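You operate a simulated robot arm through the tools that you are given. There is no shell and no other tool.

You are at the controls of a simulated two-armed robot. One attempt, no reset.

## Task
Clamp the blue plate, lift its lid and gather its beads with the magnet.
Fine: lid on the pipette bench; magnet up till the beads stand at one wall, then down; the clamp stays shut.

It is judged by the outcome, as a careful person would: the job done as asked, and still so three seconds after it is handed in. It fails if anything else is knocked over, pushed out of place, dropped, spilled or broken. A push-on lid holds only when it is set on centred and level and pressed home; a screw cap is set on level and turned clockwise until tight.

## Robot
Two 6-joint arms with fingered hands on one trunk that stands fixed in place. Base frame: the origin is at the foot of the trunk, x ahead of it, y to its left, z up. Readings come in m, degrees, newtons and seconds.
The left shoulder is at [0.04, 0.182, 1.317], the right one opposite. With the tool pointing down near the work surface each hand reaches from about 0.5 to 0.84 m from the base axis, measured 20 degrees to its own side. Payload 4.9 kg a hand.
The TCP of each hand is the grasp point between the finger pads, 0.032 m short of the fingertips. In the tool frame z runs along the fingers and y along their closing line. Largest opening 0.2 m; the body of the gripper starts 0.089 m behind the TCP. The gripper is a hand of 4 fingers: y runs from the thumb to the fingers, the wrist lies at [0, 0, -0.252] in the tool frame.
Orientation is that of the tool frame in the base frame, as a unit quaternion [x, y, z, w]. With the fingers straight down and closing along the base's y, the tool's x points along the base's -x, its y along +y and its z along -z.

## Interface
- The arms move only by the tool nudge_tool. It takes "left_series", "right_series" or both (then of equal length, played together; a hand with none holds still); each is a list of rows, each a list of 6 numbers: the shift along the base's x, y, z in units of 300 mm (1.0 is 300 mm), then the turn, a rotation vector about the base's x, y, z in units of 180 degrees (1.0 is 180 degrees). In form: [[dx, dy, dz, ax, ay, az], ...]. A call has 1 to 20 rows; each row is the pose to reach, as a shift and turn from the pose commanded when the call began. A call with a number of a shift or a turn outside -1 to 1 is refused whole. Each row takes 0.2 s and may step no farther than 0.05 m and 8.6 degrees from the row before; otherwise, the whole call is refused. A pose out of reach is approached as far as the arm can. The call stops where the force on the tool passes 90 N (or 10 N more than at its start, if that is more) or the arm is blocked; 0.2 s more then pass. In this call time passes only in rows, and 0.2 s behind the last. The reply holds the time, the measured pose of the TCP, the force on the tool along the base axes, the opening and the grip force, in the units named above and with some noise, with the torque about the TCP (base axes, N m) and any sound that the robot's microphone picked up.
- Cameras (640 x 400 px; columns grow to the right, rows downward): "scene" is now at [0.0968, -0.0418, 1.5439]; the picture's right is [-0.47, -0.88, 0.00], its down [-0.53, 0.28, -0.80] and it looks along [0.70, -0.37, -0.60] (base axes); focal length 315 px, centre (320, 200). "left" rides on the left gripper at [-0.069, -0.069, -0.116] in its tool frame; the picture's right is [0.71, -0.71, 0.00], its down [0.54, 0.54, -0.64] and it looks along [0.45, 0.45, 0.77] (tool axes); focal length 226 px, centre (320, 200). "right" rides on the right gripper at [0.069, -0.069, -0.116] in its tool frame; the picture's right is [0.71, 0.71, 0.00], its down [-0.54, 0.54, -0.64] and it looks along [-0.45, 0.45, 0.77] (tool axes); focal length 226 px, centre (320, 200). There is no depth. A picture from a camera that has moved, and an enlarged one, comes with that camera's place and axes in the base frame and with its lens.
- capture(camera): a new picture of that camera. It takes no simulated time.
- curl_fingers(finger1, finger2, finger3, thumb_bend, hand): sets how far each is bent, from 0 (flat) to 100 (curled in); at 30 the hand is open as for a grip, at 70 the pads meet at the TCP. One left out holds its place. A second passes; each finger stops where it meets its share of the squeeze, and holds until it gets a number again. It is the only way to open and close the hand. It gives what a move gives, with no picture; readings hold the bend of each and the force on the fingers (four entries, about 0 where the hand has none), thumb and palm.
- pan_tilt(pan, tilt): turns the head with the scene camera to pan (to the left, within 86 degrees either way) and tilt (down, from -29 to 69), counted from straight ahead of the robot. It gives what a move gives.
- enlarge(camera, box): a new picture of the part [left, top, right, bottom] of that camera's present view, enlarged. It takes no simulated time.
- hand_in(): hands the job in; it is judged then, once.

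Places have to be worked out from the pictures, the camera data and where the tool is seen. Open the grippers and draw the arms clear of the work before you hand the job in, unless the task says otherwise.

The tools are called as a command line: name --argument value ..., lists and objects as JSON in quotes. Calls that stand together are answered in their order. nudge_tool: Moves the arms, as the interface text tells. Its arguments: {"type":"object","properties":{"left_series":{"type":"array"},"right_series":{"type":"array"}},"required":[]} The other tools are called the same way: curl_fingers (finger1, finger2, finger3, thumb_bend, hand) moves the fingers one by one; pan_tilt (pan, tilt) turns the head that bears the scene camera; capture (camera) takes a picture; enlarge (camera, box) takes an enlarged picture of a part of a camera's view; hand_in () hands the job in.

At the start:

```text
clock: 0.0
left_ee_pos: [0.7378, -0.0254, 1.2157]
left_orientation: [0.19, 0.982, 0.0, 0.001]
left_wrist_force: [-0.3, -0.4, 0.8]
left_ft_torque: [0.03, 0.01, 0.03]
left_finger_gap: 0.1998
left_gripper_force: 0.1
left_shape: jaw
left_bend: [30.0, 30.0, 30.0, 30.0]
left_finger forces: [0.0, 0.0, 0.1, 0.0, 0.0, 0.0]
right_ee_pos: [0.4231, -0.4814, 1.2358]
right_orientation: [0.19, 0.982, 0.0, 0.0]
right_wrist_force: [0.1, -0.3, -0.4]
right_ft_torque: [0.0, 0.0, -0.02]
right_finger_gap: 0.1997
right_gripper_force: 0.0
right_shape: jaw
right_bend: [30.0, 30.0, 30.0, 30.0]
right_finger forces: [0.0, 0.0, 0.0, 0.0, 0.0, 0.1]
head pan, tilt: [-28.0, 37.1]
```

scene: 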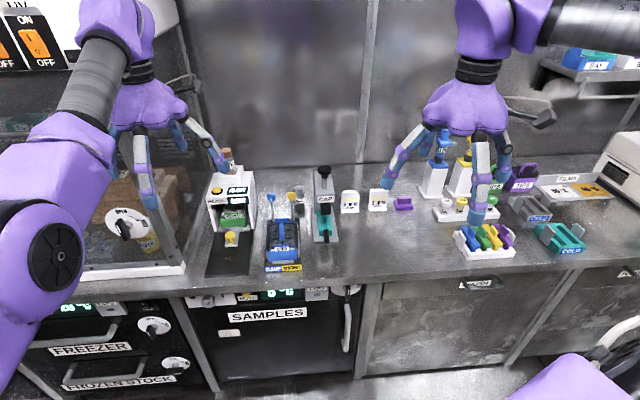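
right: 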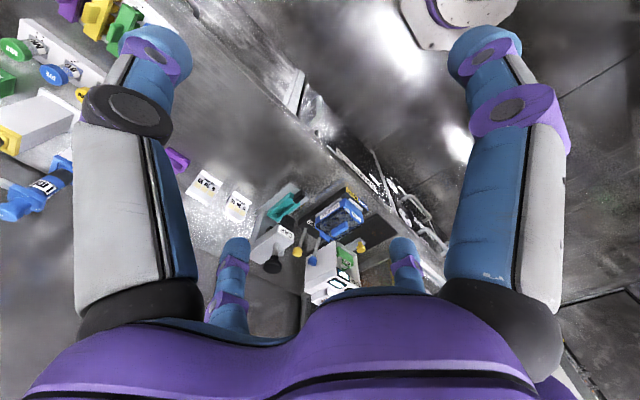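
left: 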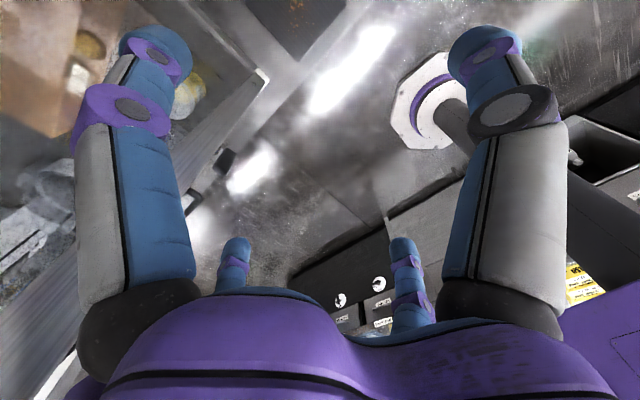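

I start by looking closer at the bench: the blue plate fixture seems to be near column 280, row 240 of the scene view. I enlarge several parts of it.

enlarge --camera "scene" --box '[190, 140, 350, 280]'

enlarge --camera "scene" --box '[250, 180, 320, 280]'

enlarge --camera "scene" --box '[380, 120, 640, 280]'

```text
2.86 times, centred on (270, 210) of scene
camera zoom: at [0.0968, -0.0418, 1.5439], right [-0.47, -0.88, 0.0], down [-0.53, 0.28, -0.8], along [0.7, -0.37, -0.6], focal length 901 px, centre (463, 171)
```

zoom: 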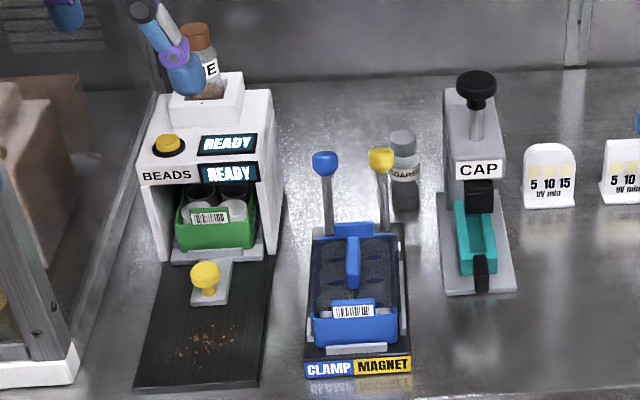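

```text
4.00 times, centred on (285, 230) of scene
camera zoom: at [0.0968, -0.0418, 1.5439], right [-0.47, -0.88, 0.0], down [-0.53, 0.28, -0.8], along [0.7, -0.37, -0.6], focal length 1261 px, centre (460, 80)
```

zoom: 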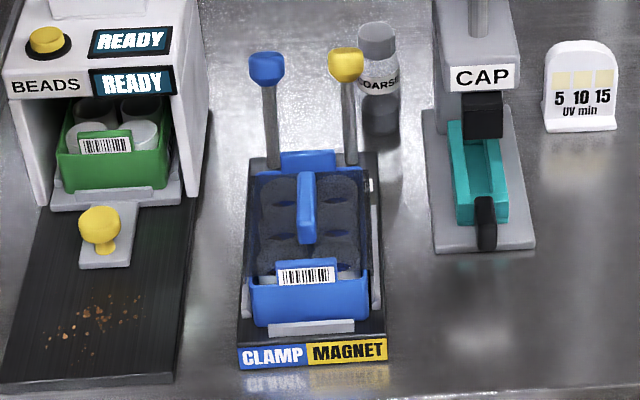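

```text
2.46 times, centred on (510, 200) of scene
camera zoom: at [0.0968, -0.0418, 1.5439], right [-0.47, -0.88, 0.0], down [-0.53, 0.28, -0.8], along [0.7, -0.37, -0.6], focal length 776 px, centre (-148, 200)
```

zoom: 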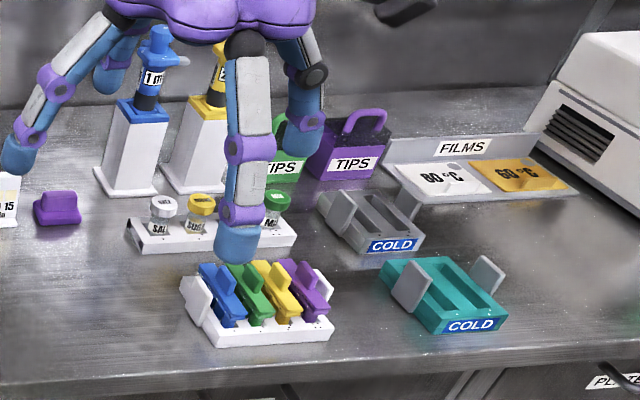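

The blue plate sits in a fixture with a blue-knobbed CLAMP lever and a yellow-knobbed MAGNET lever. I look around with the head to find the pipette bench and other context before moving.

pan_tilt --pan -55 --tilt 37

capture --camera "scene"

pan_tilt --pan 15 --tilt 37

capture --camera "scene"

pan_tilt --pan -10 --tilt 10

capture --camera "scene"

pan_tilt --pan -28 --tilt 50

capture --camera "scene"

```text
clock: 0.9
left_ee_pos: [0.7377, -0.0264, 1.2167]
left_orientation: [0.19, 0.982, 0.0, 0.0]
left_wrist_force: [-0.2, 0.9, 0.3]
left_ft_torque: [0.04, -0.04, 0.03]
left_finger_gap: 0.1998
left_gripper_force: 0.1
left_shape: jaw
left_bend: [30.0, 30.0, 30.0, 30.0]
left_finger forces: [0.0, 0.0, 0.1, 0.0, 0.0, 0.0]
right_ee_pos: [0.4243, -0.4805, 1.2361]
right_orientation: [0.19, 0.982, 0.0, 0.0]
right_wrist_force: [-0.6, -0.6, 0.2]
right_ft_torque: [0.02, -0.02, 0.0]
right_finger_gap: 0.1998
right_gripper_force: 0.1
right_shape: jaw
right_bend: [30.0, 30.0, 30.0, 30.0]
right_finger forces: [0.1, 0.0, 0.1, 0.0, 0.0, 0.1]
head pan, tilt: [-55.0, 37.0]
```

```text
taken
```

scene: 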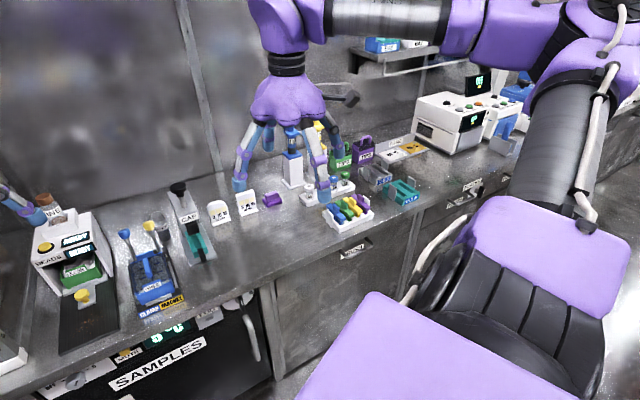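

```text
clock: 2.3
left_ee_pos: [0.7369, -0.0246, 1.2158]
left_orientation: [0.19, 0.982, 0.0, 0.0]
left_wrist_force: [-0.2, -0.1, -0.7]
left_ft_torque: [-0.03, -0.04, 0.04]
left_finger_gap: 0.1997
left_gripper_force: 0.1
left_shape: jaw
left_bend: [30.0, 30.0, 30.0, 30.0]
left_finger forces: [0.0, 0.1, 0.1, 0.1, 0.1, 0.0]
right_ee_pos: [0.4232, -0.4813, 1.2356]
right_orientation: [0.19, 0.982, 0.0, 0.0]
right_wrist_force: [-0.8, 1.0, -0.2]
right_ft_torque: [-0.05, 0.02, 0.02]
right_finger_gap: 0.1999
right_gripper_force: 0.1
right_shape: jaw
right_bend: [30.0, 30.0, 30.0, 30.0]
right_finger forces: [0.0, 0.0, 0.0, 0.0, 0.1, 0.1]
head pan, tilt: [15.0, 37.0]
```

```text
taken
```

scene: 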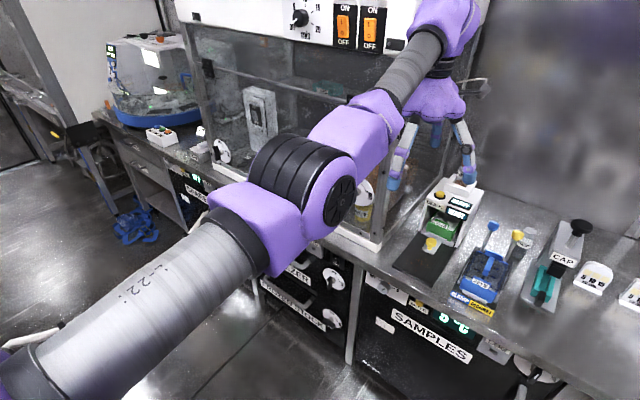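

```text
clock: 3.2
left_ee_pos: [0.7373, -0.0246, 1.2159]
left_orientation: [0.191, 0.982, 0.001, 0.0]
left_wrist_force: [0.3, 0.0, -0.2]
left_ft_torque: [0.01, -0.02, -0.03]
left_finger_gap: 0.1998
left_gripper_force: 0.0
left_shape: jaw
left_bend: [30.0, 30.0, 30.0, 30.0]
left_finger forces: [0.1, 0.1, 0.1, 0.0, 0.0, 0.1]
right_ee_pos: [0.4224, -0.482, 1.235]
right_orientation: [0.19, 0.982, 0.0, 0.0]
right_wrist_force: [0.3, -0.8, 0.5]
right_ft_torque: [-0.02, 0.01, -0.02]
right_finger_gap: 0.2001
right_gripper_force: 0.1
right_shape: jaw
right_bend: [30.0, 30.0, 30.0, 30.0]
right_finger forces: [0.0, 0.0, 0.0, 0.0, 0.1, 0.0]
head pan, tilt: [-10.0, 10.0]
```

```text
taken
```

scene: 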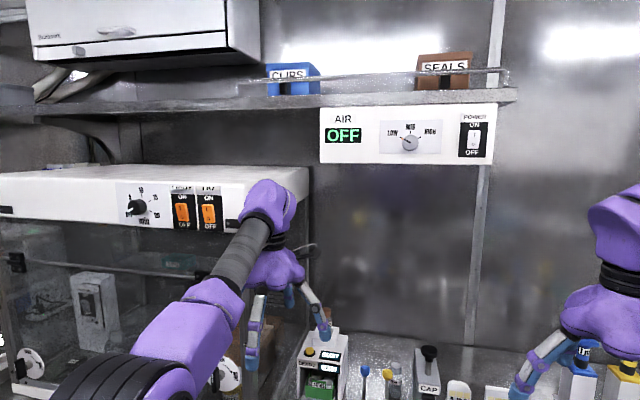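

```text
clock: 4.3
left_ee_pos: [0.7362, -0.0266, 1.2155]
left_orientation: [0.19, 0.982, 0.0, 0.0]
left_wrist_force: [-0.6, -0.1, -0.2]
left_ft_torque: [0.04, -0.01, 0.01]
left_finger_gap: 0.1996
left_gripper_force: 0.0
left_shape: jaw
left_bend: [30.0, 30.0, 30.0, 30.0]
left_finger forces: [0.1, 0.0, 0.0, 0.0, 0.1, 0.0]
right_ee_pos: [0.4236, -0.4812, 1.2346]
right_orientation: [0.19, 0.982, 0.0, 0.0]
right_wrist_force: [-0.8, -0.2, 0.7]
right_ft_torque: [-0.04, 0.02, 0.0]
right_finger_gap: 0.1999
right_gripper_force: 0.0
right_shape: jaw
right_bend: [30.0, 30.0, 30.0, 30.0]
right_finger forces: [0.1, 0.0, 0.0, 0.1, 0.0, 0.0]
head pan, tilt: [-28.0, 50.0]
```

```text
taken
```

scene: 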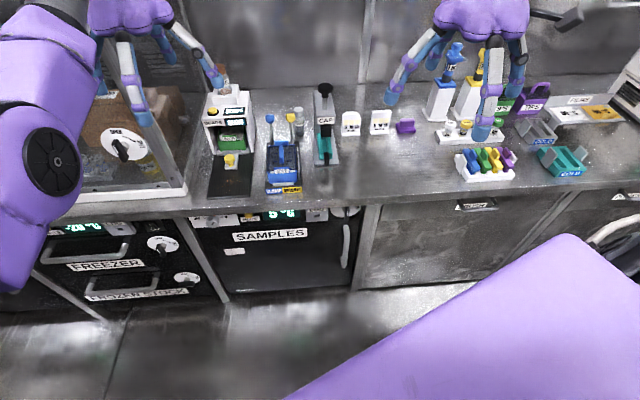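

Turned back with steeper tilt. I enlarge the drawer labels and the bench to learn which part is the pipette bench.

enlarge --camera "scene" --box '[430, 180, 530, 230]'

enlarge --camera "scene" --box '[320, 90, 520, 215]'

enlarge --camera "scene" --box '[240, 90, 340, 200]'

enlarge --camera "scene" --box '[560, 170, 640, 220]'

enlarge --camera "scene" --box '[180, 190, 360, 300]'

```text
6.40 times, centred on (480, 205) of scene
camera zoom: at [0.0881, -0.0371, 1.5255], right [-0.47, -0.88, 0.0], down [-0.68, 0.36, -0.64], along [0.57, -0.3, -0.77], focal length 2018 px, centre (-704, 168)
```

zoom: 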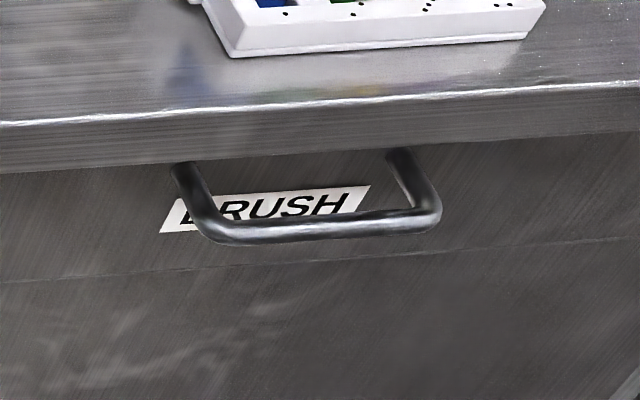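

```text
3.20 times, centred on (420, 152) of scene
camera zoom: at [0.0881, -0.0371, 1.5255], right [-0.47, -0.88, 0.0], down [-0.68, 0.36, -0.64], along [0.57, -0.3, -0.77], focal length 1009 px, centre (0, 352)
```

zoom: 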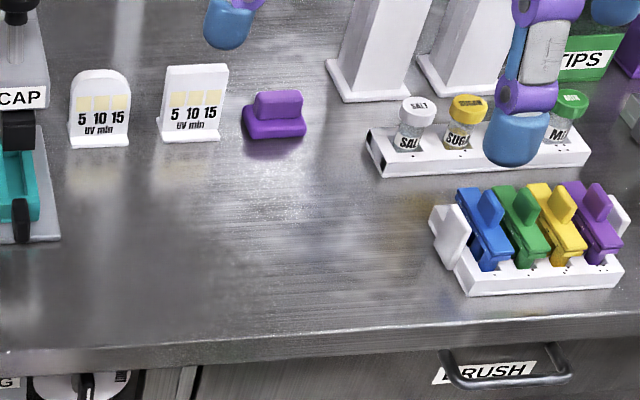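

```text
3.64 times, centred on (290, 145) of scene
camera zoom: at [0.0881, -0.0371, 1.5255], right [-0.47, -0.88, 0.0], down [-0.68, 0.36, -0.64], along [0.57, -0.3, -0.77], focal length 1146 px, centre (429, 400)
```

zoom: 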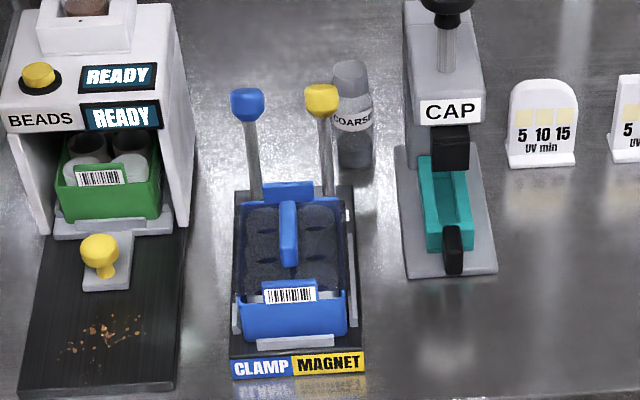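

```text
8.00 times, centred on (600, 195) of scene
camera zoom: at [0.0881, -0.0371, 1.5255], right [-0.47, -0.88, 0.0], down [-0.68, 0.36, -0.64], along [0.57, -0.3, -0.77], focal length 2522 px, centre (-1920, 240)
```

zoom: 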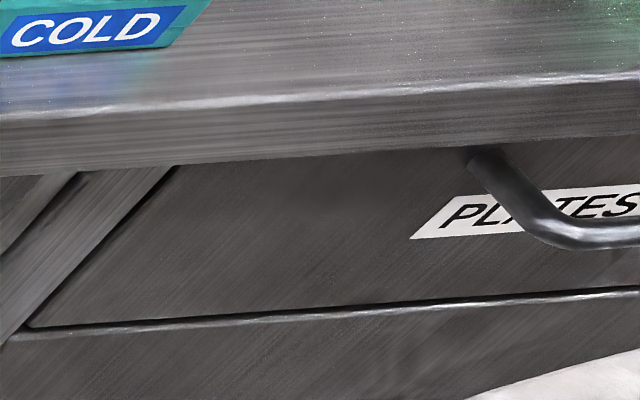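

```text
3.56 times, centred on (270, 245) of scene
camera zoom: at [0.0881, -0.0371, 1.5255], right [-0.47, -0.88, 0.0], down [-0.68, 0.36, -0.64], along [0.57, -0.3, -0.77], focal length 1121 px, centre (498, 40)
```

zoom: 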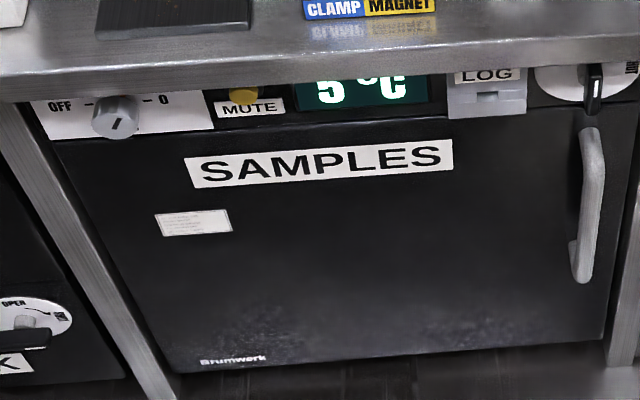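

The bench runs rotated about -22° from the base, aligned with the hands' present heading; I judge the blue plate near [0.775, -0.26, 0.83]. I move the right hand closer, still high, so its camera can look at the fixture.

nudge_tool --right_series '[[0.0845, 0.079, -0.0755, 0, 0, 0], [0.169, 0.158, -0.151, 0, 0, 0], [0.2535, 0.2375, -0.2265, 0, 0, 0], [0.338, 0.3167, -0.302, 0, 0, 0], [0.4225, 0.396, -0.3775, 0, 0, 0], [0.507, 0.475, -0.453, 0, 0, 0]]'

capture --camera "right"

capture --camera "scene"

```text
clock: 5.7
left_ee_pos: [0.7374, -0.025, 1.2153]
left_orientation: [0.19, 0.982, 0.0, 0.0]
left_wrist_force: [-0.2, -0.1, -0.6]
left_ft_torque: [-0.02, 0.03, 0.0]
left_finger_gap: 0.1997
left_gripper_force: 0.1
left_shape: jaw
left_bend: [30.0, 30.0, 30.0, 30.0]
left_finger forces: [0.1, 0.0, 0.0, 0.0, 0.0, 0.0]
right_ee_pos: [0.5163, -0.4061, 1.0955]
right_orientation: [0.19, 0.982, 0.003, 0.001]
right_wrist_force: [0.8, -0.5, 0.1]
right_ft_torque: [-0.01, 0.02, 0.0]
right_finger_gap: 0.1998
right_gripper_force: 0.0
right_shape: jaw
right_bend: [30.0, 30.0, 30.0, 30.0]
right_finger forces: [0.0, 0.1, 0.0, 0.0, 0.1, 0.1]
right hand out of reach, approached as far as the arm can: row 4, 5, 6
head pan, tilt: [-28.0, 50.0]
```

```text
taken
camera right: at [0.4278, -0.4438, 1.2113], right [-0.39, 0.92, 0.0], down [0.7, 0.3, 0.65], along [0.59, 0.25, -0.76], focal length 226 px, centre (320, 200)
```

right: 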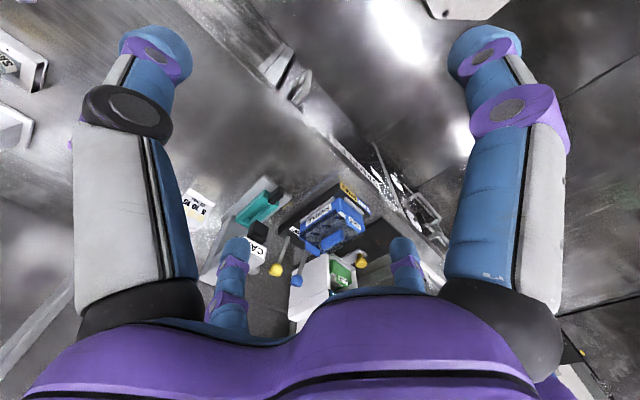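

```text
taken
```

scene: 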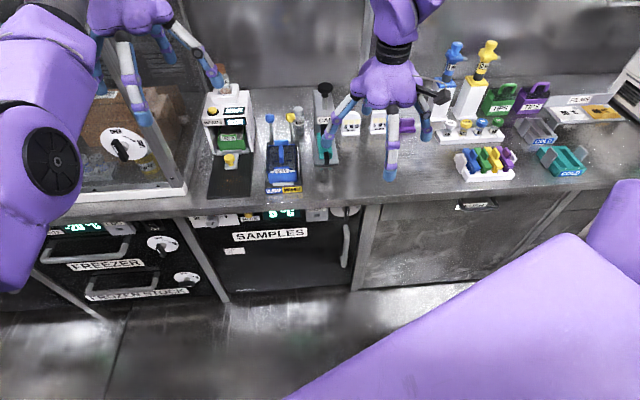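

The right hand stopped short of the commanded pose as out of reach at that height. I try going forward and a little lower, where the arm should have more room.

nudge_tool --right_series '[[0.1, 0.0, -0.02, 0, 0, 0], [0.2, 0.0, -0.04, 0, 0, 0], [0.3, 0.0, -0.06, 0, 0, 0]]'

```text
clock: 6.5
left_ee_pos: [0.7366, -0.0256, 1.2175]
left_orientation: [0.19, 0.982, 0.0, 0.0]
left_wrist_force: [-0.5, 1.0, 0.7]
left_ft_torque: [-0.01, -0.03, -0.01]
left_finger_gap: 0.1999
left_gripper_force: 0.0
left_shape: jaw
left_bend: [30.0, 30.0, 30.0, 30.0]
left_finger forces: [0.0, 0.0, 0.0, 0.0, 0.0, 0.0]
right_ee_pos: [0.5559, -0.4451, 1.0778]
right_orientation: [0.19, 0.982, 0.001, 0.001]
right_wrist_force: [-0.7, -0.1, 0.3]
right_ft_torque: [0.01, -0.02, 0.0]
right_finger_gap: 0.1998
right_gripper_force: 0.2
right_shape: jaw
right_bend: [30.0, 30.0, 30.0, 30.0]
right_finger forces: [0.1, 0.0, 0.0, 0.0, 0.0, 0.1]
right hand out of reach, approached as far as the arm can: row 1, 2, 3
head pan, tilt: [-28.0, 50.0]
```

Reach seems limited in azimuth rather than in distance at this height. I go lower over free bench space, to see if reach opens there.

nudge_tool --right_series '[[0.0, 0.0, -0.12, 0, 0, 0], [0.0, 0.0, -0.24, 0, 0, 0]]'

```text
clock: 7.1
left_ee_pos: [0.7368, -0.0263, 1.2155]
left_orientation: [0.19, 0.982, 0.0, 0.0]
left_wrist_force: [0.6, -1.0, 0.2]
left_ft_torque: [0.02, 0.02, 0.0]
left_finger_gap: 0.1997
left_gripper_force: 0.0
left_shape: jaw
left_bend: [30.0, 30.0, 30.0, 30.0]
left_finger forces: [0.0, 0.0, 0.0, 0.0, 0.1, 0.0]
right_ee_pos: [0.556, -0.4466, 1.0061]
right_orientation: [0.189, 0.982, 0.001, 0.001]
right_wrist_force: [-0.3, -0.1, -0.3]
right_ft_torque: [0.0, 0.03, 0.01]
right_finger_gap: 0.1999
right_gripper_force: 0.1
right_shape: jaw
right_bend: [30.0, 30.0, 30.0, 30.0]
right_finger forces: [0.1, 0.0, 0.1, 0.0, 0.0, 0.1]
head pan, tilt: [-28.0, 50.0]
```

That worked and the moves start from the actual pose. I now step along the bench to the left by 60 mm to test the limit.

nudge_tool --right_series '[[0.037, 0.093, 0, 0, 0, 0], [0.075, 0.186, 0, 0, 0, 0]]'

```text
clock: 7.7
left_ee_pos: [0.7361, -0.0255, 1.215]
left_orientation: [0.19, 0.982, 0.0, 0.0]
left_wrist_force: [-0.5, 0.4, 0.1]
left_ft_torque: [0.02, 0.03, -0.03]
left_finger_gap: 0.1999
left_gripper_force: 0.1
left_shape: jaw
left_bend: [30.0, 30.0, 30.0, 30.0]
left_finger forces: [0.0, 0.0, 0.0, 0.0, 0.0, 0.1]
right_ee_pos: [0.5412, -0.4331, 1.0106]
right_orientation: [0.19, 0.982, 0.0, 0.001]
right_wrist_force: [-0.1, 1.0, 1.1]
right_ft_torque: [-0.04, 0.01, -0.04]
right_finger_gap: 0.2
right_gripper_force: 0.2
right_shape: jaw
right_bend: [30.0, 30.0, 30.0, 30.0]
right_finger forces: [0.1, 0.1, 0.0, 0.0, 0.1, 0.0]
right hand out of reach, approached as far as the arm can: row 1, 2
head pan, tilt: [-28.0, 50.0]
```

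There's an azimuth limit of about -26° from the shoulder with this hand heading. I test if turning the hand (yaw) frees it.

nudge_tool --right_series '[[0.0, 0.0, 0, 0, 0, 0.044], [0.0, 0.0, 0, 0, 0, 0.088], [0.037, 0.093, 0, 0, 0, 0.088], [0.075, 0.186, 0, 0, 0, 0.088]]'

```text
clock: 8.7
left_ee_pos: [0.7378, -0.0255, 1.2159]
left_orientation: [0.19, 0.982, 0.0, 0.0]
left_wrist_force: [-0.3, 1.1, -0.8]
left_ft_torque: [-0.01, -0.02, 0.0]
left_finger_gap: 0.1999
left_gripper_force: 0.1
left_shape: jaw
left_bend: [30.0, 30.0, 30.0, 30.0]
left_finger forces: [0.0, 0.0, 0.0, 0.0, 0.0, 0.0]
right_ee_pos: [0.5279, -0.4193, 1.0147]
right_orientation: [0.053, 0.999, 0.0, 0.001]
right_wrist_force: [0.5, 0.1, 0.4]
right_ft_torque: [0.0, -0.01, 0.01]
right_finger_gap: 0.2002
right_gripper_force: 0.0
right_shape: jaw
right_bend: [30.0, 30.0, 30.0, 30.0]
right_finger forces: [0.0, 0.0, 0.0, 0.0, 0.0, 0.1]
right hand out of reach, approached as far as the arm can: row 3, 4
head pan, tilt: [-28.0, 50.0]
```

The limit doesn't depend on yaw; it may be caused by the left arm being near. I draw the left hand back from the bench and out to the left, and restore the right hand's heading.

nudge_tool --left_series '[[-0.11, 0.045, 0, 0, 0, 0], [-0.22, 0.09, 0, 0, 0, 0], [-0.33, 0.135, 0, 0, 0, 0], [-0.46, 0.187, 0, 0, 0, 0], [-0.42, 0.29, 0, 0, 0, 0], [-0.38, 0.4, 0, 0, 0, 0], [-0.34, 0.51, 0, 0, 0, 0], [-0.3, 0.62, 0, 0, 0, 0]]' --right_series '[[0, 0, 0, 0, 0, -0.044], [0, 0, 0, 0, 0, -0.088], [0, 0, 0, 0, 0, -0.088], [0, 0, 0, 0, 0, -0.088], [0, 0, 0, 0, 0, -0.088], [0, 0, 0, 0, 0, -0.088], [0, 0, 0, 0, 0, -0.088], [0, 0, 0, 0, 0, -0.088]]'

capture --camera "scene"

nudge_tool --right_series '[[0.0, 0.12, 0, 0, 0, 0], [0.0, 0.24, 0, 0, 0, 0]]'

```text
clock: 10.5
left_ee_pos: [0.7543, 0.0568, 1.2203]
left_orientation: [0.202, 0.979, -0.006, -0.002]
left_wrist_force: [-22.3, -65.0, -10.1]
left_ft_torque: [4.47, -0.65, -5.59]
left_finger_gap: 0.2003
left_gripper_force: 0.1
left_shape: jaw
left_bend: [32.0, 30.0, 30.0, 30.0]
left_finger forces: [64.0, 0.0, 0.1, 0.0, 0.0, 0.0]
left hand out of reach, approached as far as the arm can: row 1, 2, 3, 4, 5, 6, 7, 8
right_ee_pos: [0.5259, -0.4239, 1.012]
right_orientation: [0.192, 0.981, 0.002, 0.0]
right_wrist_force: [0.6, 0.6, -0.1]
right_ft_torque: [-0.02, 0.04, 0.0]
right_finger_gap: 0.1999
right_gripper_force: 0.1
right_shape: jaw
right_bend: [30.0, 30.0, 30.0, 30.0]
right_finger forces: [0.1, 0.0, 0.0, 0.0, 0.1, 0.0]
head pan, tilt: [-28.0, 50.0]
```

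```text
taken
```

scene: 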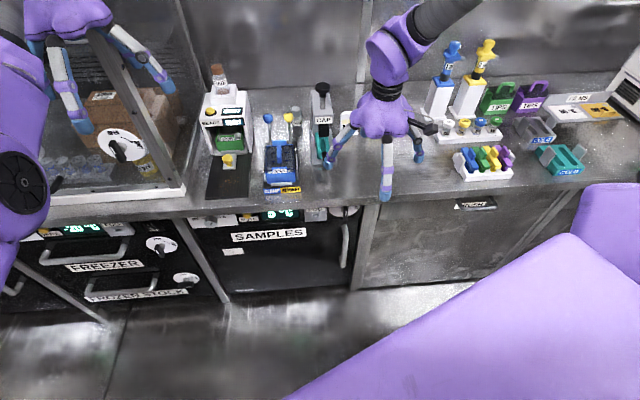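

```text
clock: 11.1
left_ee_pos: [0.7544, 0.0577, 1.222]
left_orientation: [0.202, 0.979, -0.006, -0.001]
left_wrist_force: [-25.7, -64.2, -15.8]
left_ft_torque: [4.47, -0.49, -5.55]
left_finger_gap: 0.2001
left_gripper_force: 0.0
left_shape: jaw
left_bend: [33.0, 30.0, 30.0, 30.0]
left_finger forces: [64.8, 0.0, 0.0, 0.0, 0.1, 0.0]
right_ee_pos: [0.4969, -0.3977, 1.0171]
right_orientation: [0.192, 0.981, 0.002, 0.001]
right_wrist_force: [-0.3, -0.5, 0.1]
right_ft_torque: [-0.01, -0.01, 0.01]
right_finger_gap: 0.2001
right_gripper_force: 0.0
right_shape: jaw
right_bend: [30.0, 30.0, 30.0, 30.0]
right_finger forces: [0.1, 0.0, 0.0, 0.0, 0.0, 0.1]
right hand out of reach, approached as far as the arm can: row 1, 2
head pan, tilt: [-28.0, 50.0]
```

The left hand couldn't retract that way and its finger now presses on the hood's side with 64 N. I ease it back off at once to the right.

nudge_tool --left_series '[[-0.05, -0.12, 0, 0, 0, 0], [-0.08, -0.24, 0, 0, 0, 0]]'

pan_tilt --pan 10 --tilt 25

capture --camera "scene"

pan_tilt --pan -50 --tilt 30

capture --camera "scene"

```text
clock: 11.7
left_ee_pos: [0.7381, 0.0067, 1.2241]
left_orientation: [0.187, 0.982, 0.002, 0.002]
left_wrist_force: [0.3, -0.5, 0.5]
left_ft_torque: [0.04, -0.01, -0.01]
left_finger_gap: 0.1997
left_gripper_force: 0.1
left_shape: jaw
left_bend: [30.0, 30.0, 30.0, 30.0]
left_finger forces: [0.0, 0.1, 0.1, 0.0, 0.0, 0.0]
left hand out of reach, approached as far as the arm can: row 1
right_ee_pos: [0.4994, -0.3924, 1.0182]
right_orientation: [0.189, 0.982, 0.001, 0.001]
right_wrist_force: [-0.3, -1.1, -0.4]
right_ft_torque: [-0.01, -0.01, 0.0]
right_finger_gap: 0.2
right_gripper_force: 0.1
right_shape: jaw
right_bend: [30.0, 30.0, 30.0, 30.0]
right_finger forces: [0.0, 0.0, 0.1, 0.0, 0.0, 0.0]
head pan, tilt: [-28.0, 50.0]
```

```text
clock: 12.7
left_ee_pos: [0.7367, 0.0035, 1.2231]
left_orientation: [0.189, 0.982, 0.0, 0.0]
left_wrist_force: [0.3, -0.4, 0.3]
left_ft_torque: [0.02, 0.02, 0.0]
left_finger_gap: 0.1999
left_gripper_force: 0.0
left_shape: jaw
left_bend: [30.0, 30.0, 30.0, 30.0]
left_finger forces: [0.0, 0.0, 0.0, 0.0, 0.0, 0.1]
right_ee_pos: [0.4993, -0.3942, 1.0173]
right_orientation: [0.19, 0.982, 0.0, 0.0]
right_wrist_force: [0.4, 0.3, 0.1]
right_ft_torque: [0.01, 0.02, -0.03]
right_finger_gap: 0.2002
right_gripper_force: 0.1
right_shape: jaw
right_bend: [30.0, 30.0, 30.0, 30.0]
right_finger forces: [0.0, 0.1, 0.1, 0.1, 0.0, 0.0]
head pan, tilt: [10.0, 25.0]
```

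```text
taken
```

scene: 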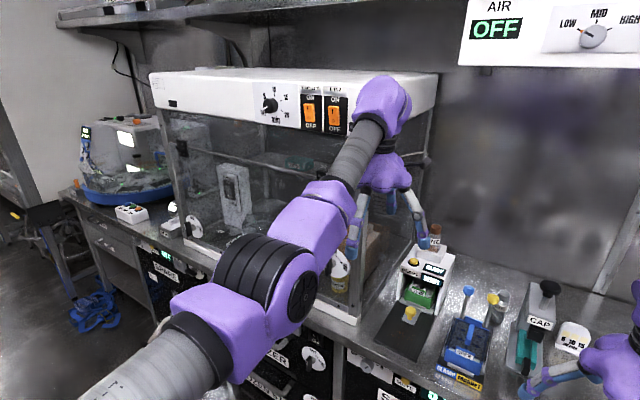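

```text
clock: 14.0
left_ee_pos: [0.737, 0.0037, 1.2228]
left_orientation: [0.19, 0.982, 0.0, 0.0]
left_wrist_force: [-0.5, 0.0, -0.4]
left_ft_torque: [0.01, -0.01, -0.01]
left_finger_gap: 0.1997
left_gripper_force: 0.1
left_shape: jaw
left_bend: [30.0, 30.0, 30.0, 30.0]
left_finger forces: [0.1, 0.1, 0.0, 0.0, 0.1, 0.1]
right_ee_pos: [0.4988, -0.3939, 1.0173]
right_orientation: [0.19, 0.982, 0.001, 0.0]
right_wrist_force: [0.4, -0.5, -0.5]
right_ft_torque: [0.04, -0.02, 0.0]
right_finger_gap: 0.1997
right_gripper_force: 0.0
right_shape: jaw
right_bend: [30.0, 30.0, 30.0, 30.0]
right_finger forces: [0.0, 0.1, 0.0, 0.0, 0.0, 0.0]
head pan, tilt: [-50.0, 30.0]
```

```text
taken
```

scene: 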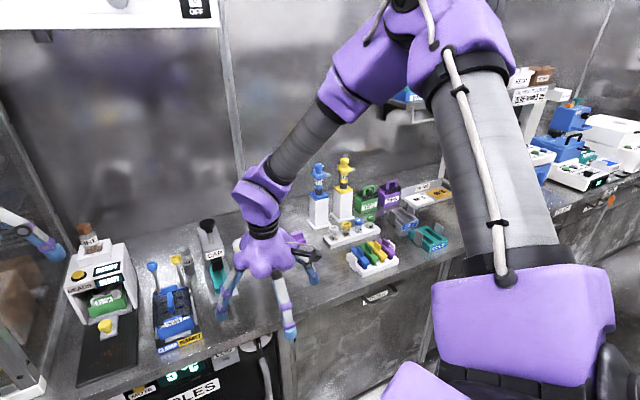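

The right hand's limit looks like a ray at about -38.5° about the base axis, so maybe the left hand is the one that can reach the fixture. I test the left hand moving right along the bench at its present height.

nudge_tool --left_series '[[-0.05, -0.125, 0, 0, 0, 0], [-0.1, -0.25, 0, 0, 0, 0], [-0.15, -0.375, 0, 0, 0, 0]]'

```text
clock: 14.8
left_ee_pos: [0.7288, -0.049, 1.2295]
left_orientation: [0.189, 0.982, -0.001, -0.001]
left_wrist_force: [0.6, 0.8, -0.3]
left_ft_torque: [-0.01, 0.07, 0.03]
left_finger_gap: 0.1999
left_gripper_force: 0.0
left_shape: jaw
left_bend: [30.0, 30.0, 30.0, 30.0]
left_finger forces: [0.0, 0.0, 0.0, 0.1, 0.0, 0.0]
left hand out of reach, approached as far as the arm can: row 2, 3
right_ee_pos: [0.4983, -0.3922, 1.0171]
right_orientation: [0.189, 0.982, 0.001, 0.0]
right_wrist_force: [-0.4, 0.5, 0.3]
right_ft_torque: [-0.02, 0.04, -0.02]
right_finger_gap: 0.1999
right_gripper_force: 0.0
right_shape: jaw
right_bend: [30.0, 30.0, 30.0, 30.0]
right_finger forces: [0.0, 0.0, 0.1, 0.0, 0.0, 0.1]
head pan, tilt: [-50.0, 30.0]
```

The left hand is held off by a minimum-distance limit at this height. I test it lower, still well above everything, to learn how its reach opens.

nudge_tool --left_series '[[0, 0, -0.14, 0, 0, 0], [0, 0, -0.28, 0, 0, 0], [-0.04, -0.1, -0.3, 0, 0, 0], [-0.08, -0.2, -0.3, 0, 0, 0]]'

```text
clock: 15.8
left_ee_pos: [0.7448, -0.0508, 1.1409]
left_orientation: [0.189, 0.982, -0.002, 0.0]
left_wrist_force: [-0.5, 0.2, 0.7]
left_ft_torque: [0.0, -0.01, -0.02]
left_finger_gap: 0.2001
left_gripper_force: 0.1
left_shape: jaw
left_bend: [30.0, 30.0, 30.0, 30.0]
left_finger forces: [0.0, 0.1, 0.1, 0.1, 0.1, 0.0]
left hand out of reach, approached as far as the arm can: row 1, 2, 3, 4
right_ee_pos: [0.4985, -0.3942, 1.0181]
right_orientation: [0.191, 0.982, 0.001, 0.001]
right_wrist_force: [0.6, 0.1, -0.1]
right_ft_torque: [-0.03, -0.01, 0.01]
right_finger_gap: 0.1999
right_gripper_force: 0.1
right_shape: jaw
right_bend: [30.0, 30.0, 30.0, 30.0]
right_finger forces: [0.0, 0.0, 0.0, 0.0, 0.1, 0.1]
head pan, tilt: [-50.0, 30.0]
```

The left arm keeps about 0.745 m between shoulder and wrist as a lower bound. I test the right hand further out along its limit ray and then to the left, to see whether that limit holds at larger radius.

nudge_tool --right_series '[[0.1, -0.08, 0, 0, 0, 0], [0.2, -0.16, 0, 0, 0, 0], [0.3, -0.24, 0, 0, 0, 0], [0.4, -0.32, 0, 0, 0, 0], [0.46, -0.2, 0, 0, 0, 0], [0.5, -0.1, 0, 0, 0, 0]]'

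capture --camera "scene"

```text
clock: 17.2
left_ee_pos: [0.7443, -0.0503, 1.1418]
left_orientation: [0.19, 0.982, -0.002, 0.0]
left_wrist_force: [-0.1, 0.2, -0.5]
left_ft_torque: [-0.01, -0.01, -0.01]
left_finger_gap: 0.1999
left_gripper_force: 0.0
left_shape: jaw
left_bend: [30.0, 30.0, 30.0, 30.0]
left_finger forces: [0.0, 0.1, 0.0, 0.0, 0.0, 0.0]
right_ee_pos: [0.5892, -0.4822, 1.0217]
right_orientation: [0.19, 0.982, 0.0, 0.001]
right_wrist_force: [-0.2, -0.6, -0.7]
right_ft_torque: [-0.01, -0.02, 0.05]
right_finger_gap: 0.1999
right_gripper_force: 0.0
right_shape: jaw
right_bend: [30.0, 30.0, 30.0, 30.0]
right_finger forces: [0.0, 0.1, 0.1, 0.0, 0.1, 0.0]
right hand out of reach, approached as far as the arm can: row 3, 4, 5, 6
head pan, tilt: [-50.0, 30.0]
```

```text
taken
```

scene: 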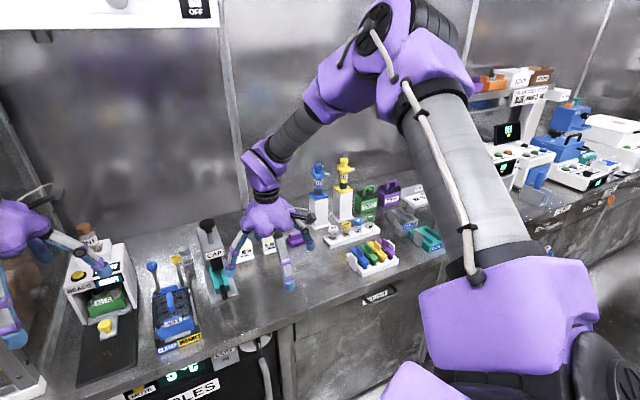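

The right hand's limit is a fixed ray of about -39° about the base axis. I look from both wrist cameras now to place the objects better before testing the left arm's outward reach.

capture --camera "left"

capture --camera "right"

enlarge --camera "right" --box '[180, 120, 460, 300]'

enlarge --camera "scene" --box '[0, 200, 300, 390]'

```text
taken
camera left: at [0.7819, -0.1389, 1.2583], right [-0.92, -0.39, 0.0], down [-0.3, 0.71, 0.64], along [-0.25, 0.59, -0.77], focal length 226 px, centre (320, 200)
```

left: 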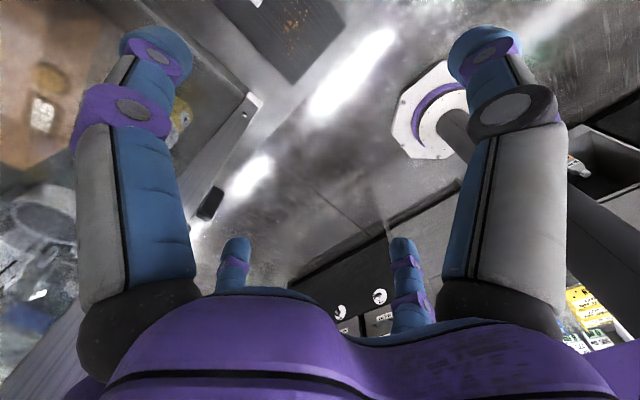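

```text
taken
camera right: at [0.5002, -0.5199, 1.1384], right [-0.39, 0.92, 0.0], down [0.7, 0.3, 0.65], along [0.59, 0.25, -0.76], focal length 226 px, centre (320, 200)
```

right: 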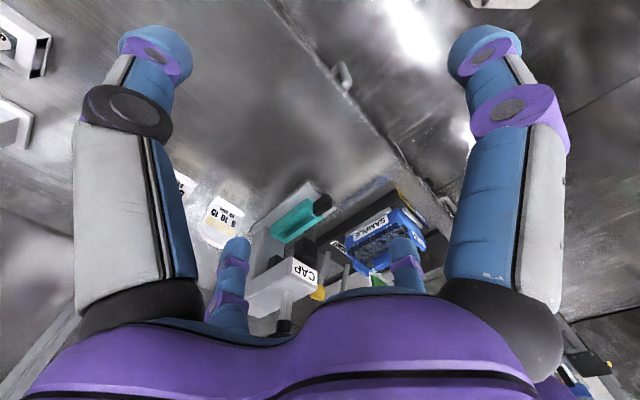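

```text
2.22 times, centred on (320, 210) of right
camera zoom: at [0.5002, -0.5199, 1.1384], right [-0.39, 0.92, 0.0], down [0.7, 0.3, 0.65], along [0.59, 0.25, -0.76], focal length 502 px, centre (320, 178)
```

zoom: 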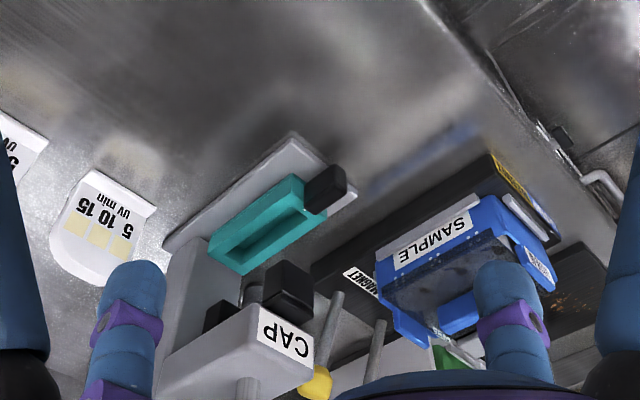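

```text
2.11 times, centred on (150, 295) of scene
camera zoom: at [0.0781, -0.0702, 1.555], right [-0.77, -0.64, 0.0], down [-0.32, 0.38, -0.87], along [0.56, -0.66, -0.5], focal length 664 px, centre (678, 0)
```

zoom: 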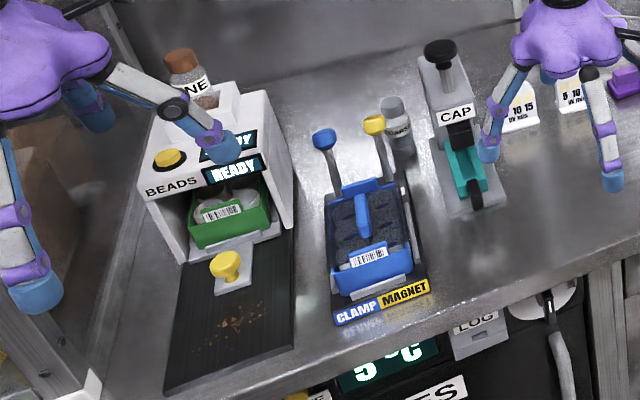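

The plate's right side fits with f≈0.82 along the bench normal and z≈0.82. I now test the left hand's reach toward the space above the plate, high enough to clear everything, and draw the right hand back out of its way.

nudge_tool --left_series '[[0.02, -0.1, 0.05, 0, 0, 0], [0.04, -0.24, 0.1, 0, 0, 0], [0.06, -0.38, 0.1, 0, 0, 0], [0.08, -0.5, 0.1, 0, 0, 0], [0.1, -0.6, 0.1, 0, 0, 0], [0.1, -0.7, 0.1, 0, 0, 0]]' --right_series '[[-0.08, -0.05, 0.05, 0, 0, 0], [-0.16, -0.1, 0.1, 0, 0, 0], [-0.24, -0.15, 0.15, 0, 0, 0], [-0.32, -0.15, 0.2, 0, 0, 0], [-0.4, -0.15, 0.25, 0, 0, 0], [-0.46, -0.15, 0.3, 0, 0, 0]]'

capture --camera "scene"

```text
clock: 18.6
left_ee_pos: [0.7415, -0.0506, 1.1655]
left_orientation: [0.189, 0.982, -0.003, -0.001]
left_wrist_force: [0.3, 0.1, -0.8]
left_ft_torque: [0.0, 0.01, 0.01]
left_finger_gap: 0.2001
left_gripper_force: 0.0
left_shape: jaw
left_bend: [30.0, 30.0, 30.0, 30.0]
left_finger forces: [0.0, 0.0, 0.0, 0.0, 0.0, 0.1]
left hand out of reach, approached as far as the arm can: row 1, 2, 3, 4, 5, 6
right_ee_pos: [0.4573, -0.526, 1.1044]
right_orientation: [0.189, 0.982, 0.001, 0.0]
right_wrist_force: [-0.6, -0.6, 0.0]
right_ft_torque: [0.03, 0.03, 0.01]
right_finger_gap: 0.2
right_gripper_force: 0.1
right_shape: jaw
right_bend: [30.0, 30.0, 30.0, 30.0]
right_finger forces: [0.0, 0.0, 0.0, 0.0, 0.1, 0.0]
right hand out of reach, approached as far as the arm can: row 6
head pan, tilt: [-50.0, 30.0]
```

```text
taken
```

scene: 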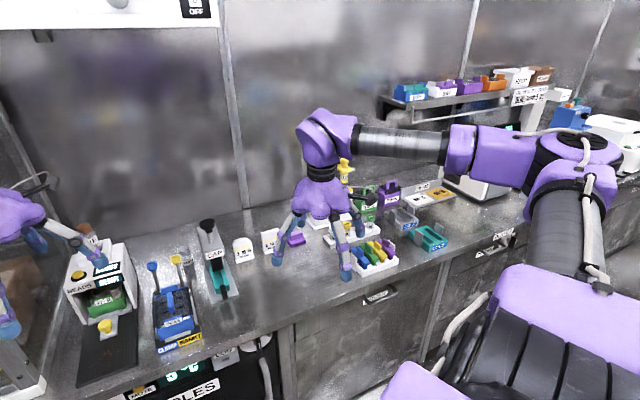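

Both hands stop at fixed rays (left about -4°, right about -38.6°), symmetric about the bench's heading. I look at the robot's own shoulders and arms to understand its posture.

pan_tilt --pan -80 --tilt 55

capture --camera "scene"

pan_tilt --pan -20 --tilt 69

capture --camera "scene"

pan_tilt --pan 50 --tilt 55

capture --camera "scene"

```text
clock: 19.6
left_ee_pos: [0.7417, -0.0502, 1.1651]
left_orientation: [0.191, 0.982, -0.001, 0.001]
left_wrist_force: [-0.3, 0.8, -0.1]
left_ft_torque: [-0.02, -0.05, 0.01]
left_finger_gap: 0.1997
left_gripper_force: 0.1
left_shape: jaw
left_bend: [30.0, 30.0, 30.0, 30.0]
left_finger forces: [0.0, 0.0, 0.0, 0.1, 0.1, 0.0]
right_ee_pos: [0.4579, -0.5266, 1.1044]
right_orientation: [0.191, 0.982, -0.001, 0.0]
right_wrist_force: [0.6, 0.2, -0.3]
right_ft_torque: [0.01, -0.01, -0.01]
right_finger_gap: 0.1998
right_gripper_force: 0.0
right_shape: jaw
right_bend: [30.0, 30.0, 30.0, 30.0]
right_finger forces: [0.0, 0.1, 0.0, 0.0, 0.0, 0.0]
head pan, tilt: [-80.0, 55.0]
```

```text
taken
```

scene: 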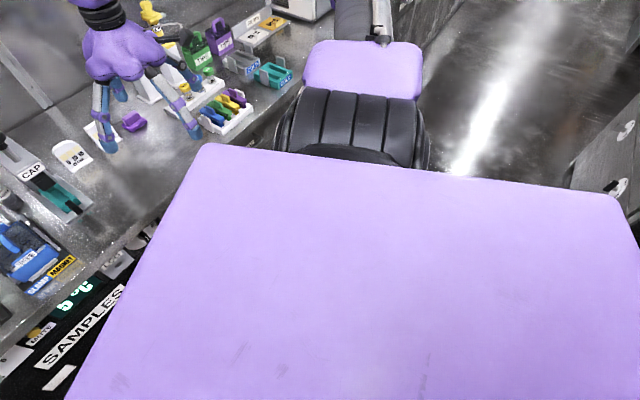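

```text
clock: 20.9
left_ee_pos: [0.7427, -0.0507, 1.1659]
left_orientation: [0.19, 0.982, -0.001, 0.0]
left_wrist_force: [-0.4, 0.9, -0.4]
left_ft_torque: [0.0, 0.01, -0.03]
left_finger_gap: 0.1997
left_gripper_force: 0.1
left_shape: jaw
left_bend: [30.0, 30.0, 30.0, 30.0]
left_finger forces: [0.0, 0.0, 0.0, 0.0, 0.0, 0.0]
right_ee_pos: [0.4582, -0.5259, 1.1039]
right_orientation: [0.19, 0.982, 0.0, 0.0]
right_wrist_force: [0.5, 0.8, 0.0]
right_ft_torque: [0.01, -0.04, -0.02]
right_finger_gap: 0.1997
right_gripper_force: 0.0
right_shape: jaw
right_bend: [30.0, 30.0, 30.0, 30.0]
right_finger forces: [0.1, 0.0, 0.0, 0.1, 0.1, 0.0]
head pan, tilt: [-20.0, 68.8]
```

```text
taken
```

scene: 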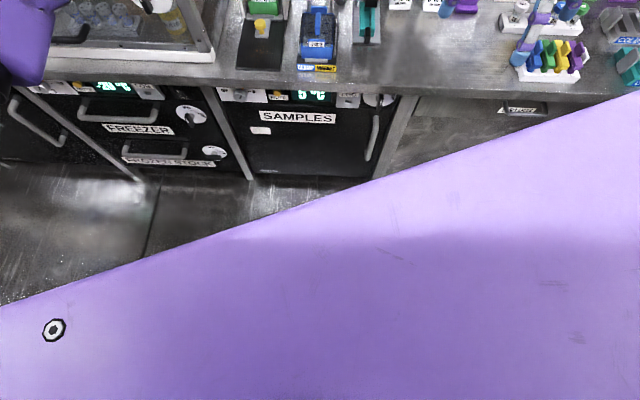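

```text
clock: 22.3
left_ee_pos: [0.7426, -0.0488, 1.1658]
left_orientation: [0.19, 0.982, -0.001, 0.001]
left_wrist_force: [0.2, -0.4, 0.4]
left_ft_torque: [-0.01, -0.01, -0.01]
left_finger_gap: 0.1998
left_gripper_force: 0.2
left_shape: jaw
left_bend: [30.0, 30.0, 30.0, 30.0]
left_finger forces: [0.0, 0.1, 0.0, 0.0, 0.1, 0.1]
right_ee_pos: [0.4564, -0.5266, 1.1049]
right_orientation: [0.191, 0.982, 0.0, 0.001]
right_wrist_force: [-0.1, -0.1, -0.6]
right_ft_torque: [0.01, -0.02, 0.01]
right_finger_gap: 0.2
right_gripper_force: 0.1
right_shape: jaw
right_bend: [30.0, 30.0, 30.0, 30.0]
right_finger forces: [0.0, 0.0, 0.0, 0.0, 0.1, 0.0]
head pan, tilt: [50.0, 55.0]
```

```text
taken
```

scene: 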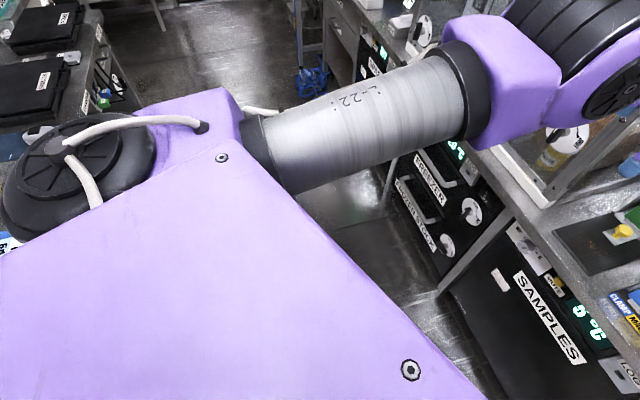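

The torso itself faces along base x, so the limits come from the arms' own joints. I probe the left hand further: outward over the bench, then to the right.

nudge_tool --left_series '[[0.12, -0.05, 0.04, 0, 0, 0], [0.24, -0.1, 0.08, 0, 0, 0]]'

nudge_tool --left_series '[[-0.04, -0.1, 0.0, 0, 0, 0], [-0.08, -0.2, 0.0, 0, 0, 0]]'

```text
clock: 22.9
left_ee_pos: [0.7419, -0.0497, 1.1697]
left_orientation: [0.19, 0.982, 0.0, 0.001]
left_wrist_force: [-0.2, 0.1, 0.1]
left_ft_torque: [-0.02, -0.02, 0.0]
left_finger_gap: 0.1999
left_gripper_force: 0.0
left_shape: jaw
left_bend: [30.0, 30.0, 30.0, 30.0]
left_finger forces: [0.1, 0.0, 0.0, 0.0, 0.0, 0.1]
left hand out of reach, approached as far as the arm can: row 1, 2
right_ee_pos: [0.4581, -0.5262, 1.1046]
right_orientation: [0.19, 0.982, 0.0, 0.0]
right_wrist_force: [-0.1, -0.8, -0.4]
right_ft_torque: [0.0, -0.01, 0.0]
right_finger_gap: 0.1999
right_gripper_force: 0.0
right_shape: jaw
right_bend: [30.0, 30.0, 30.0, 30.0]
right_finger forces: [0.0, 0.1, 0.0, 0.1, 0.0, 0.0]
head pan, tilt: [50.0, 55.0]
```

```text
clock: 23.5
left_ee_pos: [0.7415, -0.0501, 1.1697]
left_orientation: [0.189, 0.982, -0.001, -0.001]
left_wrist_force: [-0.7, 0.2, 0.8]
left_ft_torque: [-0.03, 0.0, -0.03]
left_finger_gap: 0.1998
left_gripper_force: 0.0
left_shape: jaw
left_bend: [30.0, 30.0, 30.0, 30.0]
left_finger forces: [0.0, 0.0, 0.1, 0.1, 0.0, 0.0]
left hand out of reach, approached as far as the arm can: row 1, 2
right_ee_pos: [0.4565, -0.5266, 1.1042]
right_orientation: [0.19, 0.982, 0.0, 0.0]
right_wrist_force: [-0.3, 1.1, -0.4]
right_ft_torque: [0.05, 0.0, 0.0]
right_finger_gap: 0.2
right_gripper_force: 0.1
right_shape: jaw
right_bend: [30.0, 30.0, 30.0, 30.0]
right_finger forces: [0.0, 0.0, 0.0, 0.0, 0.1, 0.0]
head pan, tilt: [50.0, 55.0]
```

The left hand cannot go outward either. I test it straight inward, toward the robot.

nudge_tool --left_series '[[-0.12, 0.0, 0.0, 0, 0, 0], [-0.24, 0.0, 0.0, 0, 0, 0], [-0.36, 0.0, 0.0, 0, 0, 0]]'

nudge_tool --right_series '[[0.0, -0.1, 0.0, 0, 0, 0], [0.0, -0.2, 0.0, 0, 0, 0]]'

```text
clock: 24.3
left_ee_pos: [0.7407, -0.0491, 1.1712]
left_orientation: [0.189, 0.982, 0.0, -0.002]
left_wrist_force: [-0.3, -0.3, 0.3]
left_ft_torque: [-0.01, 0.0, 0.0]
left_finger_gap: 0.1999
left_gripper_force: 0.1
left_shape: jaw
left_bend: [30.0, 30.0, 30.0, 30.0]
left_finger forces: [0.0, 0.1, 0.0, 0.0, 0.0, 0.1]
left hand out of reach, approached as far as the arm can: row 1, 2, 3
right_ee_pos: [0.4573, -0.5267, 1.1034]
right_orientation: [0.189, 0.982, 0.0, 0.0]
right_wrist_force: [0.2, 1.4, -0.3]
right_ft_torque: [-0.01, 0.0, -0.01]
right_finger_gap: 0.1999
right_gripper_force: 0.0
right_shape: jaw
right_bend: [30.0, 30.0, 30.0, 30.0]
right_finger forces: [0.0, 0.0, 0.1, 0.0, 0.1, 0.1]
head pan, tilt: [50.0, 55.0]
```

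```text
clock: 24.9
left_ee_pos: [0.7389, -0.0508, 1.1724]
left_orientation: [0.189, 0.982, 0.0, -0.001]
left_wrist_force: [-0.1, -0.3, 0.3]
left_ft_torque: [0.02, 0.05, -0.01]
left_finger_gap: 0.1999
left_gripper_force: 0.0
left_shape: jaw
left_bend: [30.0, 30.0, 30.0, 30.0]
left_finger forces: [0.1, 0.0, 0.0, 0.0, 0.2, 0.1]
right_ee_pos: [0.4673, -0.5721, 1.1064]
right_orientation: [0.19, 0.982, 0.001, 0.0]
right_wrist_force: [0.2, -0.4, 0.1]
right_ft_torque: [0.06, 0.01, 0.02]
right_finger_gap: 0.1999
right_gripper_force: 0.1
right_shape: jaw
right_bend: [30.0, 30.0, 30.0, 30.0]
right_finger forces: [0.0, 0.0, 0.0, 0.0, 0.1, 0.1]
right hand out of reach, approached as far as the arm can: row 1, 2
head pan, tilt: [50.0, 55.0]
```

Both arms are hemmed in oddly, so orientation likely matters. I bring the right hand back near its ray and tilt it so its fingers point slightly left, then test moving left.

nudge_tool --right_series '[[0.059, 0.136, -0.05, 0, 0, 0], [0.118, 0.271, -0.1, 0, 0, 0], [0.177, 0.407, -0.153, 0, 0, 0], [0.177, 0.407, -0.153, 0.0412, -0.0166, 0], [0.177, 0.407, -0.153, 0.0825, -0.0331, 0], [0.177, 0.407, -0.153, 0.1237, -0.0497, 0]]'

nudge_tool --right_series '[[0.04, 0.1, 0, 0, 0, 0], [0.08, 0.2, 0, 0, 0, 0], [0.124, 0.309, 0, 0, 0, 0]]'

```text
clock: 26.3
left_ee_pos: [0.7391, -0.0495, 1.1718]
left_orientation: [0.19, 0.982, 0.0, -0.002]
left_wrist_force: [0.4, -0.2, -0.9]
left_ft_torque: [0.0, 0.01, 0.0]
left_finger_gap: 0.1999
left_gripper_force: 0.0
left_shape: jaw
left_bend: [30.0, 30.0, 30.0, 30.0]
left_finger forces: [0.1, 0.0, 0.1, 0.0, 0.0, 0.0]
right_ee_pos: [0.5173, -0.45, 1.0583]
right_orientation: [0.186, 0.96, 0.205, 0.039]
right_wrist_force: [0.0, 0.3, 0.4]
right_ft_torque: [-0.03, 0.0, 0.01]
right_finger_gap: 0.2
right_gripper_force: 0.1
right_shape: jaw
right_bend: [30.0, 30.0, 30.0, 30.0]
right_finger forces: [0.1, 0.1, 0.0, 0.0, 0.0, 0.0]
head pan, tilt: [50.0, 55.0]
```

```text
clock: 27.1
left_ee_pos: [0.7393, -0.0499, 1.1701]
left_orientation: [0.189, 0.982, 0.0, -0.001]
left_wrist_force: [-0.1, -0.1, 0.3]
left_ft_torque: [-0.01, -0.03, -0.03]
left_finger_gap: 0.1996
left_gripper_force: 0.0
left_shape: jaw
left_bend: [30.0, 30.0, 30.0, 30.0]
left_finger forces: [0.0, 0.0, 0.1, 0.0, 0.0, 0.1]
right_ee_pos: [0.5544, -0.3565, 1.0581]
right_orientation: [0.185, 0.96, 0.204, 0.041]
right_wrist_force: [0.6, 0.3, 0.0]
right_ft_torque: [-0.02, -0.01, 0.01]
right_finger_gap: 0.1999
right_gripper_force: 0.1
right_shape: jaw
right_bend: [30.0, 30.0, 30.0, 30.0]
right_finger forces: [0.1, 0.0, 0.1, 0.0, 0.0, 0.1]
head pan, tilt: [50.0, 55.0]
```

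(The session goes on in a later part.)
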